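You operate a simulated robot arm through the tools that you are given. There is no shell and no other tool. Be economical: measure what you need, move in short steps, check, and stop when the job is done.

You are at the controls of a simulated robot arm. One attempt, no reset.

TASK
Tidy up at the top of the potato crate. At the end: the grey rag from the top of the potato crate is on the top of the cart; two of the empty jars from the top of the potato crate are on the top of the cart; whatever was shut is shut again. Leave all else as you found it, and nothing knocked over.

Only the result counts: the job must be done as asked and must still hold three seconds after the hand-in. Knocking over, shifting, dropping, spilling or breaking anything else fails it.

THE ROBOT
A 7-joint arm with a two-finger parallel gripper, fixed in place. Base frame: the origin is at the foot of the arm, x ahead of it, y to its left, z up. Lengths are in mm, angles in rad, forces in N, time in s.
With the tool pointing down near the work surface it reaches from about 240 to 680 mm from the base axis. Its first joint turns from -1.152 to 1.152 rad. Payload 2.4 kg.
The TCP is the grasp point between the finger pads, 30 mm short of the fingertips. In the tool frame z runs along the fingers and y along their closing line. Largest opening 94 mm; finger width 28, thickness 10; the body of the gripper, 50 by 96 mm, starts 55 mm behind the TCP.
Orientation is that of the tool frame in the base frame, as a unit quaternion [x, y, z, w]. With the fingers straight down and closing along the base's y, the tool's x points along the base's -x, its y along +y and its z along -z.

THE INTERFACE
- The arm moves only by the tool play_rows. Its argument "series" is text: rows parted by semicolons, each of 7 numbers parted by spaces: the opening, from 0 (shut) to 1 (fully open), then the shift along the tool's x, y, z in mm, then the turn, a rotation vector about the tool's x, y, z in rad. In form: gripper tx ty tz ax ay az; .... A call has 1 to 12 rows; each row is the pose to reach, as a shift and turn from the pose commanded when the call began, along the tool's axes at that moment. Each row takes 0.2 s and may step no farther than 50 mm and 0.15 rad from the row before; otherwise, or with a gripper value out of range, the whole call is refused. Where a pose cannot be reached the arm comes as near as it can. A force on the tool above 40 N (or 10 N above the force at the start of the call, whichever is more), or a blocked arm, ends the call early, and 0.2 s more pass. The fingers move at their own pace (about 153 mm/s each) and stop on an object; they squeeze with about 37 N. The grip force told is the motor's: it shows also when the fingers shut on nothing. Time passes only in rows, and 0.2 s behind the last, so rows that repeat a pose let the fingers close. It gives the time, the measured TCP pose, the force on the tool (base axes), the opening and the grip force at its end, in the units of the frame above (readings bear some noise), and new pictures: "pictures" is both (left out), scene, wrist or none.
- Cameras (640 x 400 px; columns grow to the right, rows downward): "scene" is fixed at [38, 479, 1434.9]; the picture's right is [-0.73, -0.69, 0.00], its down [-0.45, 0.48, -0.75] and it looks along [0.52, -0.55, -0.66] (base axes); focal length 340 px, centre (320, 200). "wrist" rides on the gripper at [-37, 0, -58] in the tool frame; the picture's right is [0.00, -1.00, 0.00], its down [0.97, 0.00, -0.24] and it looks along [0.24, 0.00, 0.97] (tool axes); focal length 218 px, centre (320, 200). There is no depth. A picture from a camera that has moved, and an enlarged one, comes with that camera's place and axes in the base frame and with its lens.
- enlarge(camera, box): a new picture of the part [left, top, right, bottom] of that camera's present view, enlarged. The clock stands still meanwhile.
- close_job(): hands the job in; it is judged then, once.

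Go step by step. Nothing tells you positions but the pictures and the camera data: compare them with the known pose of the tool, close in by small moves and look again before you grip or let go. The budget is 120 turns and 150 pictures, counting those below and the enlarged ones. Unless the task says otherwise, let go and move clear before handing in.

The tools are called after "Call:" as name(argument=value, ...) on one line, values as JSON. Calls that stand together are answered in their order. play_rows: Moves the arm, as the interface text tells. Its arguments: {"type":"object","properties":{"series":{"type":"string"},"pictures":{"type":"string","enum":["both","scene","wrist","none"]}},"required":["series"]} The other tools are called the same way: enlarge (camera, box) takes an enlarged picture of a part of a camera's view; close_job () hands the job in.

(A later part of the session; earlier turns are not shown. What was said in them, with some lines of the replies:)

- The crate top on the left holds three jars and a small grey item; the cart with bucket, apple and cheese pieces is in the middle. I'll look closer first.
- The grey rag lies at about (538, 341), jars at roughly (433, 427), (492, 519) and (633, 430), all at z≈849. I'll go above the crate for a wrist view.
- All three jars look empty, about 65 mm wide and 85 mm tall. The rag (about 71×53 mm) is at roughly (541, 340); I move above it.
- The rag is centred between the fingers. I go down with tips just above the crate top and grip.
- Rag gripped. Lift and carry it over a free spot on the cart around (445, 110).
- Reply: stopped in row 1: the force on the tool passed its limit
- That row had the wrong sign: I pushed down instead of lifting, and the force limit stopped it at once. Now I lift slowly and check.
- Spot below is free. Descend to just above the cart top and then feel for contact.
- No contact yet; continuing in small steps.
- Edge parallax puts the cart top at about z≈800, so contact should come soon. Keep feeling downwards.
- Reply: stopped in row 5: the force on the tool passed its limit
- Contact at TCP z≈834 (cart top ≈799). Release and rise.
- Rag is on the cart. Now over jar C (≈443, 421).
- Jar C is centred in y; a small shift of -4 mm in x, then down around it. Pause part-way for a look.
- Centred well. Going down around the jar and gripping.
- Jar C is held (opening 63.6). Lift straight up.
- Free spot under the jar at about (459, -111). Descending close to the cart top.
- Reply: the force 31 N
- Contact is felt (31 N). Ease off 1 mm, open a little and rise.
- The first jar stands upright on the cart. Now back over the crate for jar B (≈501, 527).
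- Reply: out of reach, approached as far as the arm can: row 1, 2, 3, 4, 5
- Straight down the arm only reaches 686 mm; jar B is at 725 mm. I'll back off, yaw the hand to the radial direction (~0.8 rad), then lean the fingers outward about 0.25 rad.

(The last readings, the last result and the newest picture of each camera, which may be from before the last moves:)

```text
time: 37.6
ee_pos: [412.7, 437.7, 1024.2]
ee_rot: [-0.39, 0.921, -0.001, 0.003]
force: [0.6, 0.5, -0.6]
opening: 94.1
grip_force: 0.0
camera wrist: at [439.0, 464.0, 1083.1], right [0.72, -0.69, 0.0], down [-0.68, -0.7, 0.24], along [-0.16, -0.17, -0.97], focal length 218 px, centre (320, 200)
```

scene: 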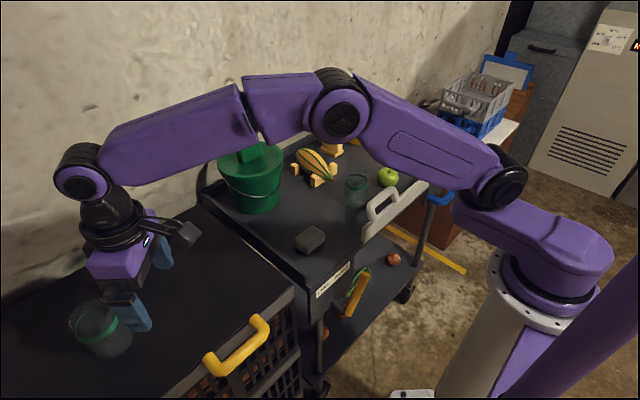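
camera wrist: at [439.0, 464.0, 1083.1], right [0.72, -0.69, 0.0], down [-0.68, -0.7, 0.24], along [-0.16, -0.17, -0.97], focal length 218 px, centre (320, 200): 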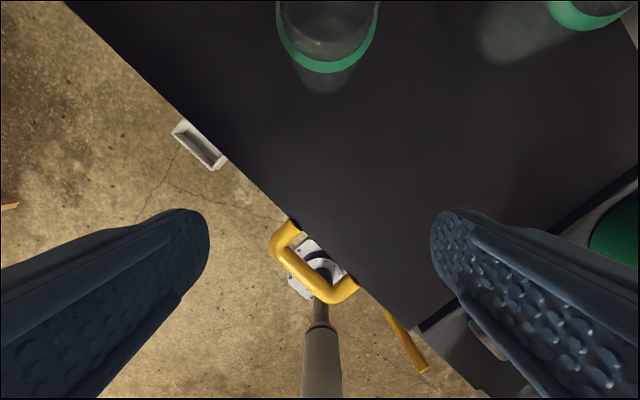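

Jar B estimated at (502, 523). Tilt outward by 0.25 rad and move out over it, keeping tips above its rim.

Call:
play_rows(series="1 0 0 0 0 -0.13 0; 1 0 -2 0 0 -0.25 0; 1 -40 -5 0 0 -0.25 0; 1 -80 -5 10 0 -0.25 0; 1 -118 -5 24 0 -0.25 0; 1 -121 -5 24 0 -0.25 0")

Call:
enlarge(camera="scene", box=[0, 180, 240, 360])

```text
time: 39.0
ee_pos: [499.6, 521.1, 1002.0]
ee_rot: [-0.388, 0.913, 0.049, 0.117]
force: [0.3, -0.8, -1.1]
opening: 93.9
grip_force: 0.1
camera wrist: at [514.2, 536.9, 1067.7], right [0.72, -0.69, 0.0], down [-0.69, -0.72, -0.01], along [0.01, 0.01, -1.0], focal length 218 px, centre (320, 200)
```

scene: 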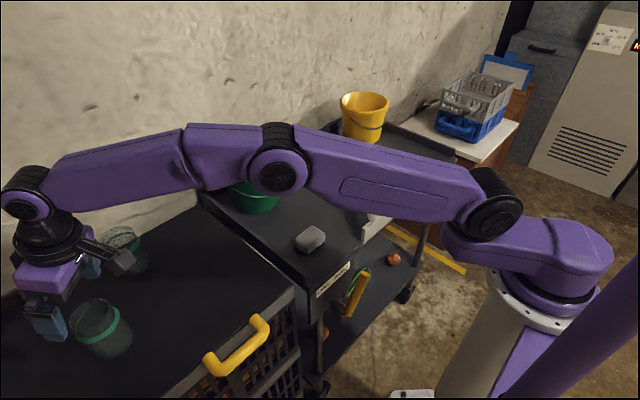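
wrist: 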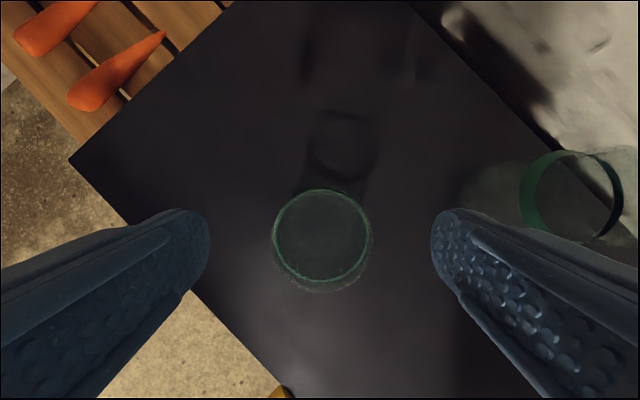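

```text
2.22 times, centred on (120, 270) of scene
camera zoom: at [38.0, 479.0, 1434.9], right [-0.73, -0.69, 0.0], down [-0.45, 0.48, -0.75], along [0.52, -0.55, -0.66], focal length 755 px, centre (764, 44)
```

zoom: 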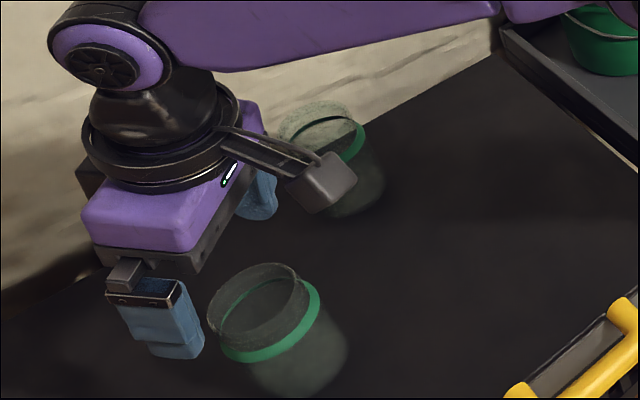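

The hand is centred over jar B and reach is fine. Descend vertically around it.

Call:
play_rows(series="1 8.4 0 29 0 0 0; 1 15.8 0 58.1 0 0 0; 1 21.3 0 77.5 0 0 0; 1 24.2 0 89.1 0 0 0; 1 24.2 0 89.1 0 0 0")

Call:
enlarge(camera="scene", box=[0, 200, 240, 380])

```text
time: 40.2
ee_pos: [500.0, 519.4, 907.8]
ee_rot: [-0.387, 0.913, 0.049, 0.117]
force: [-0.5, 0.2, 0.2]
opening: 94.0
grip_force: 0.0
camera wrist: at [514.4, 534.7, 974.1], right [0.72, -0.7, 0.0], down [-0.7, -0.72, -0.01], along [0.01, 0.01, -1.0], focal length 218 px, centre (320, 200)
```

scene: 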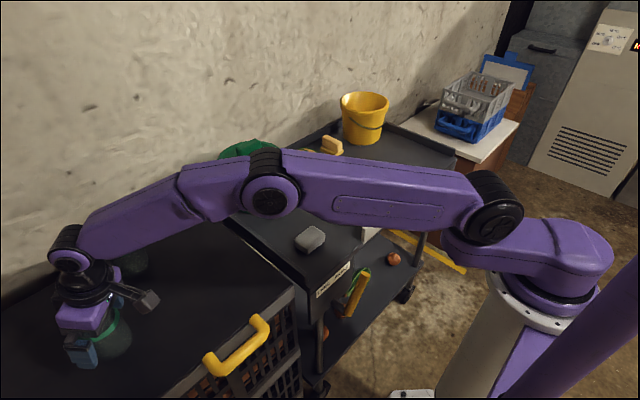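
wrist: 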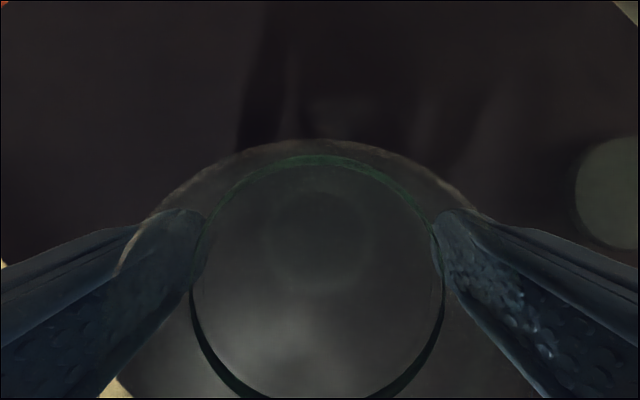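

```text
2.22 times, centred on (120, 290) of scene
camera zoom: at [38.0, 479.0, 1434.9], right [-0.73, -0.69, 0.0], down [-0.45, 0.48, -0.75], along [0.52, -0.55, -0.66], focal length 755 px, centre (764, 0)
```

zoom: 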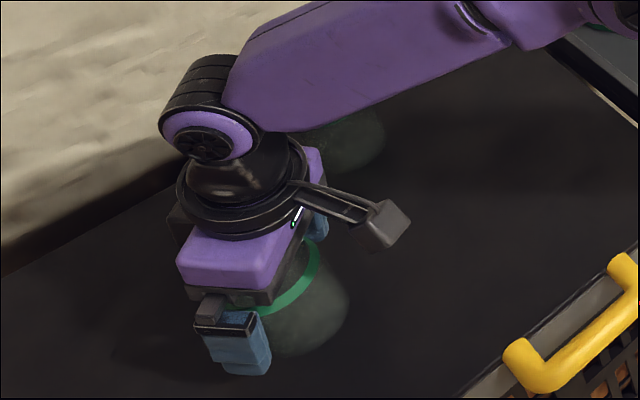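

Centred around the jar; close the gripper.

Call:
play_rows(series="0.8 0 0 0 0 0 0; 0.65 0 0 0 0 0 0; 0 0 0 0 0 0 0; 0 0 0 0 0 0 0; 0 0 0 0 0 0 0")

```text
time: 41.4
ee_pos: [500.4, 519.0, 909.1]
ee_rot: [-0.386, 0.913, 0.049, 0.117]
force: [-1.2, 1.3, 0.5]
opening: 62.7
grip_force: 37.4
camera wrist: at [514.5, 534.8, 974.6], right [0.72, -0.7, 0.0], down [-0.7, -0.72, -0.01], along [0.01, 0.01, -1.0], focal length 218 px, centre (320, 200)
```

scene: 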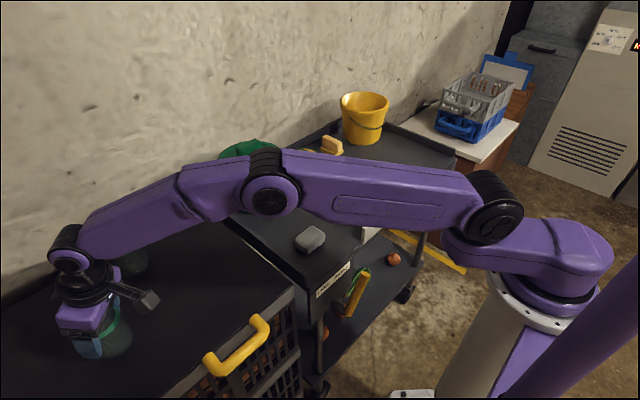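
wrist: 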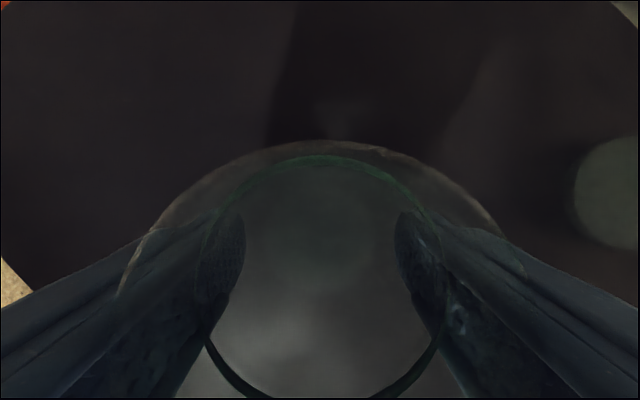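

Held (62.7 mm). Lift straight up.

Call:
play_rows(series="0 -3.7 0 -14.5 0 0 0; 0 -12.4 0 -48.5 0 0 0; 0 -22.2 0 -87.2 0 0 0; 0 -32.1 0 -126 0 0 0; 0 -32.1 0 -126 0 0 0")

```text
time: 42.6
ee_pos: [500.3, 520.9, 1040.5]
ee_rot: [-0.387, 0.913, 0.049, 0.118]
force: [-0.3, 0.7, -1.0]
opening: 62.7
grip_force: 37.1
camera wrist: at [514.1, 536.0, 1106.4], right [0.72, -0.7, 0.0], down [-0.7, -0.72, -0.01], along [0.01, 0.01, -1.0], focal length 218 px, centre (320, 200)
```

scene: 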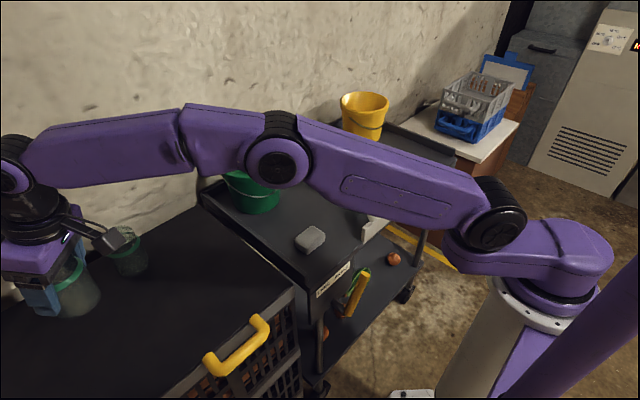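
wrist: 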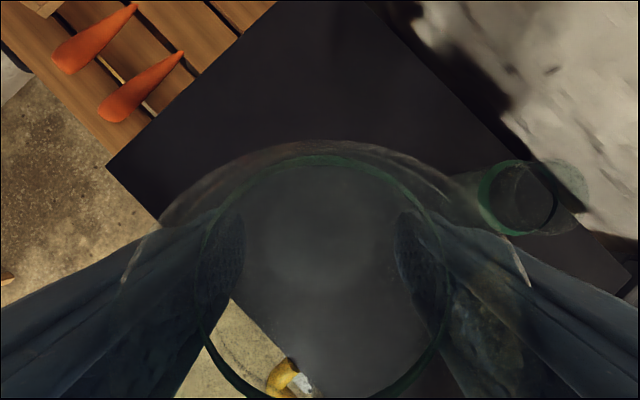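

Retract inward and bring the hand back upright.

Call:
play_rows(series="0 38 0 -9.7 0 0 0; 0 76 0 -19.4 0 0 0; 0 106.6 0 -27.2 0 0.07 0; 0 106.6 0 -27.2 0 0.16 0; 0 106.6 0 -27.2 0 0.247 0; 0 106.6 0 -27.2 0 0.247 0", pictures="scene")

```text
time: 44.0
ee_pos: [422.0, 440.9, 1039.5]
ee_rot: [-0.39, 0.921, 0.0, 0.004]
force: [0.8, 0.3, -1.3]
opening: 62.7
grip_force: 37.1
```

scene: 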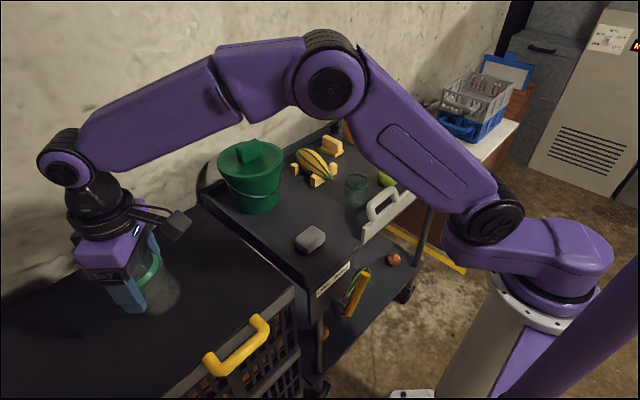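

Call:
play_rows(series="0 26.7 -30.1 0 0 0 0.13; 0 53.5 -60.2 0 0 0 0.27; 0 80.2 -90.3 0 0 0 0.41; 0 107 -120.4 0 0 0 0.55; 0 133.7 -150.5 0 0 0 0.68; 0 160.5 -180.7 0 0 0 0.801; 0 160.5 -180.7 0 0 0 0.801")

```text
time: 45.6
ee_pos: [439.9, 198.7, 1038.1]
ee_rot: [0.001, 1.0, 0.002, 0.003]
force: [-0.1, 0.0, -2.4]
opening: 62.9
grip_force: 36.8
camera wrist: at [476.3, 199.4, 1096.2], right [0.0, -1.0, 0.0], down [-0.97, 0.0, 0.23], along [-0.23, 0.0, -0.97], focal length 218 px, centre (320, 200)
```

scene: 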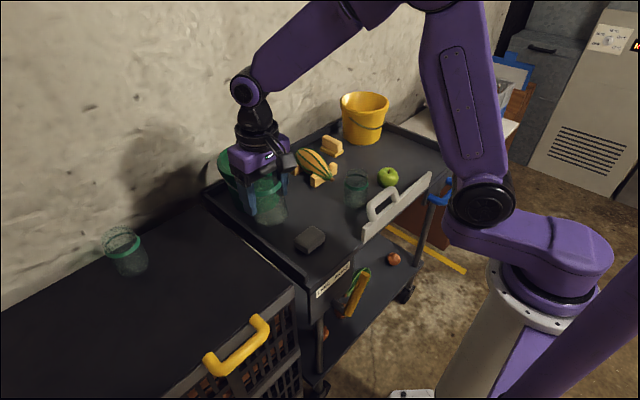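
wrist: 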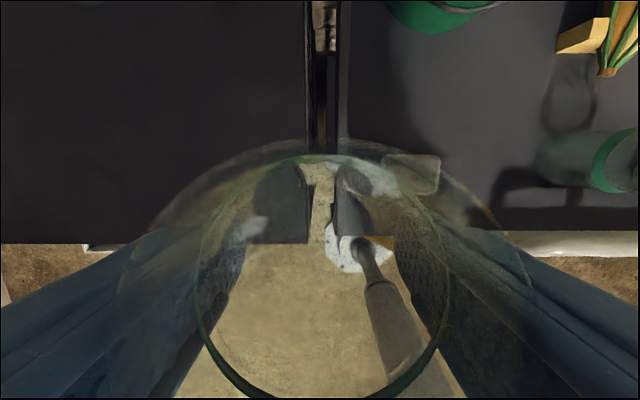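

Call:
play_rows(series="0 -5 -45 0 0 0 0; 0 -10 -90 0 0 0 0; 0 -15 -135 0 0 0 0; 0 -20 -180 0 0 0 0; 0 -20 -211 0 0 0 0; 0 -20 -211 40 0 0 0; 0 -20 -211 80 0 0 0; 0 -20 -211 80 0 0 0")

Call:
enlarge(camera="scene", box=[230, 110, 430, 260])

```text
time: 47.4
ee_pos: [461.0, -10.1, 958.1]
ee_rot: [-0.001, 1.0, 0.003, 0.003]
force: [-0.5, 0.2, -2.6]
opening: 62.9
grip_force: 37.3
camera wrist: at [497.3, -10.7, 1016.3], right [0.0, -1.0, 0.0], down [-0.97, 0.0, 0.23], along [-0.23, 0.0, -0.97], focal length 218 px, centre (320, 200)
```

scene: 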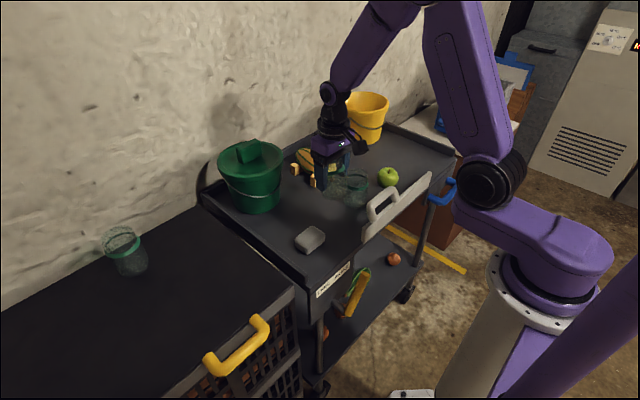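
wrist: 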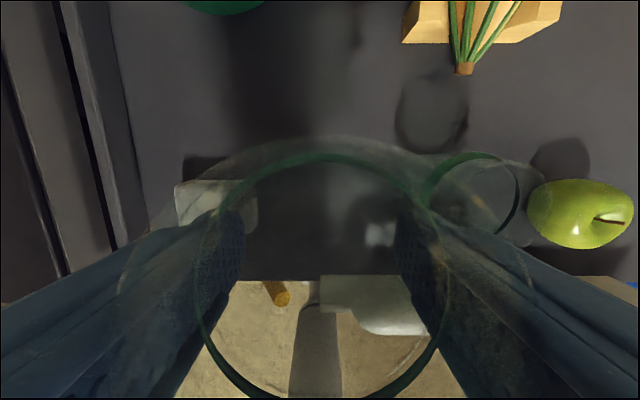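

```text
2.67 times, centred on (330, 185) of scene
camera zoom: at [38.1, 479.0, 1434.9], right [-0.73, -0.69, 0.0], down [-0.45, 0.48, -0.75], along [0.52, -0.55, -0.66], focal length 906 px, centre (293, 240)
```

zoom: 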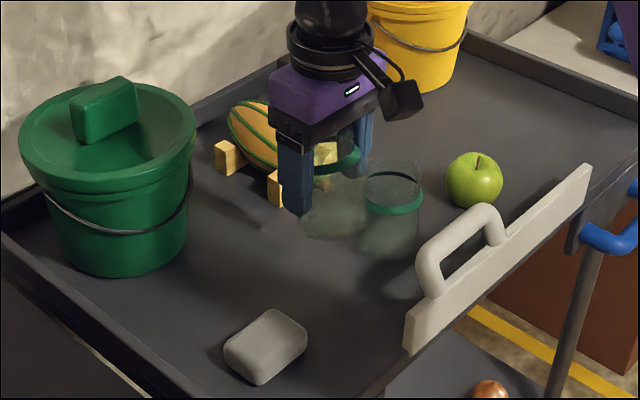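

Clear gap on both sides. Lower and feel for contact (expected TCP z≈859).

Call:
play_rows(series="0 0 0 40 0 0 0; 0 0 0 70 0 0 0; 0 0 0 86 0 0 0; 0 0 0 91 0 0 0; 0 0 0 93 0 0 0; 0 0 0 95 0 0 0; 0 0 0 97 0 0 0; 0 0 0 98 0 0 0; 0 0 0 98 0 0 0")

Call:
enlarge(camera="scene", box=[230, 110, 430, 260])

```text
time: 49.4
ee_pos: [463.7, -11.4, 860.6]
ee_rot: [0.0, 1.0, 0.002, 0.005]
force: [-2.1, -4.5, 28.0]
opening: 63.0
grip_force: 36.9
camera wrist: at [499.5, -10.9, 918.3], right [0.0, -1.0, 0.0], down [-0.97, 0.0, 0.23], along [-0.23, 0.0, -0.97], focal length 218 px, centre (320, 200)
```

scene: 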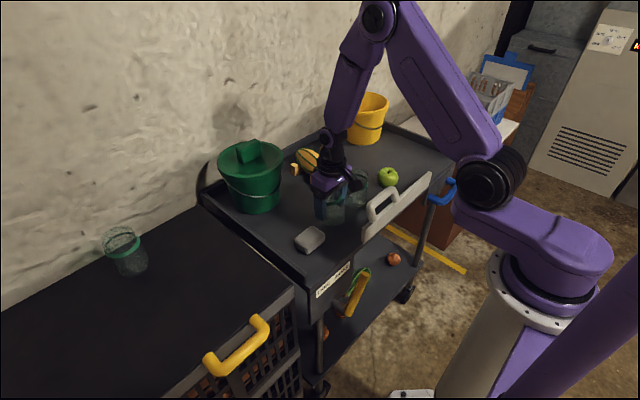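
wrist: 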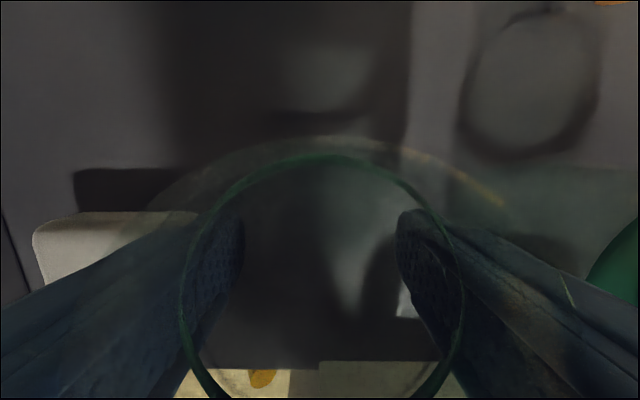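

```text
2.67 times, centred on (330, 185) of scene
camera zoom: at [37.5, 478.9, 1435.0], right [-0.73, -0.69, 0.0], down [-0.45, 0.48, -0.75], along [0.52, -0.55, -0.66], focal length 906 px, centre (293, 240)
```

zoom: 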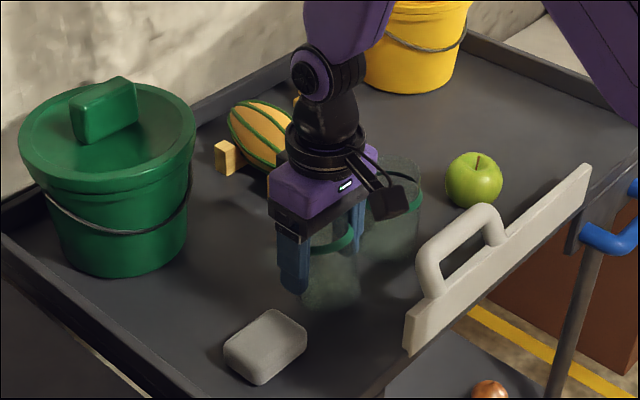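

Jar is in contact with the cart top. Ease off slightly, open, and rise clear.

Call:
play_rows(series="0 0 0 -1 0 0 0; 0.75 0 0 -1 0 0 0; 0.83 0 0 -1 0 0 0; 0.83 0 0 -1 0 0 0; 0.83 0 0 -25 0 0 0; 0.83 0 0 -65 0 0 0; 0.83 0 0 -110 0 0 0; 0.83 0 0 -155 0 0 0; 0.83 0 0 -200 0 0 0; 1 0 0 -240 0 0 0; 1 0 0 -240 0 0 0")

Call:
enlarge(camera="scene", box=[230, 110, 430, 260])

```text
time: 51.8
ee_pos: [460.8, -12.6, 1099.9]
ee_rot: [0.0, 1.0, 0.002, 0.003]
force: [0.2, 0.3, -0.4]
opening: 94.2
grip_force: 0.1
camera wrist: at [497.4, -11.7, 1157.6], right [0.0, -1.0, 0.0], down [-0.97, 0.0, 0.23], along [-0.23, 0.0, -0.97], focal length 218 px, centre (320, 200)
```

scene: 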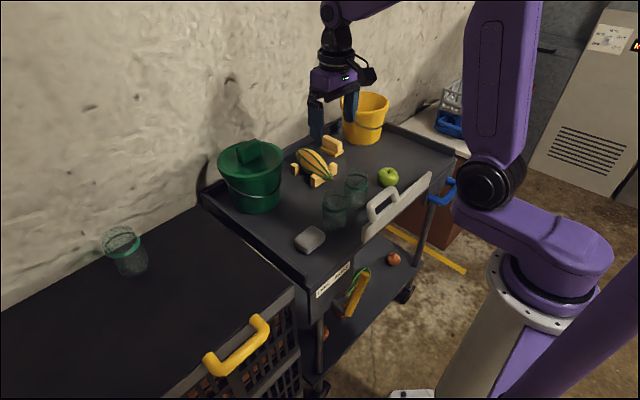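
wrist: 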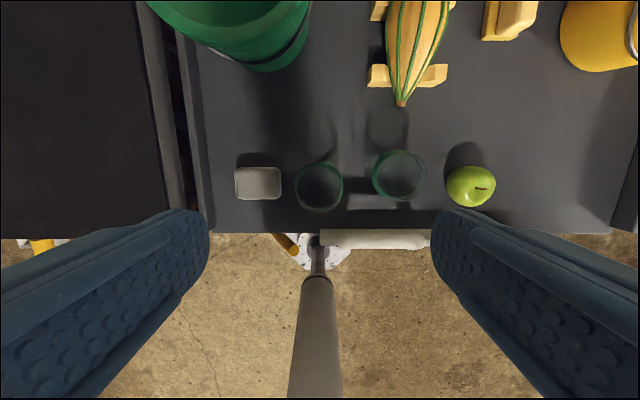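

```text
2.67 times, centred on (330, 185) of scene
camera zoom: at [38.0, 479.0, 1434.9], right [-0.73, -0.69, 0.0], down [-0.45, 0.48, -0.75], along [0.52, -0.55, -0.66], focal length 906 px, centre (293, 240)
```

zoom: 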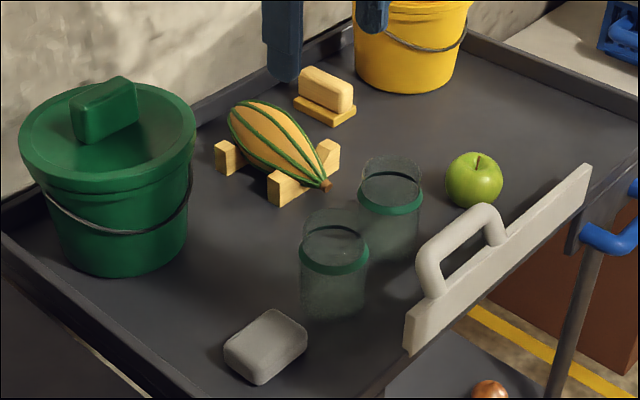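

The rag and both jars stand on the cart top, the third jar is untouched on the crate, nothing was opened, and the arm is clear. I'm handing in.

Call:
close_job()

```text
The job is handed in.
```

The job is handed in: the grey rag and two empty jars from the potato crate are now on top of the cart. Both jars stand upright, and the third is still on the crate. Nothing had to be opened, and the last pictures show nothing else moved or knocked over.

One slip: just after gripping the rag I moved the arm down instead of up. The force limit stopped it at once, and I saw no harm from it.
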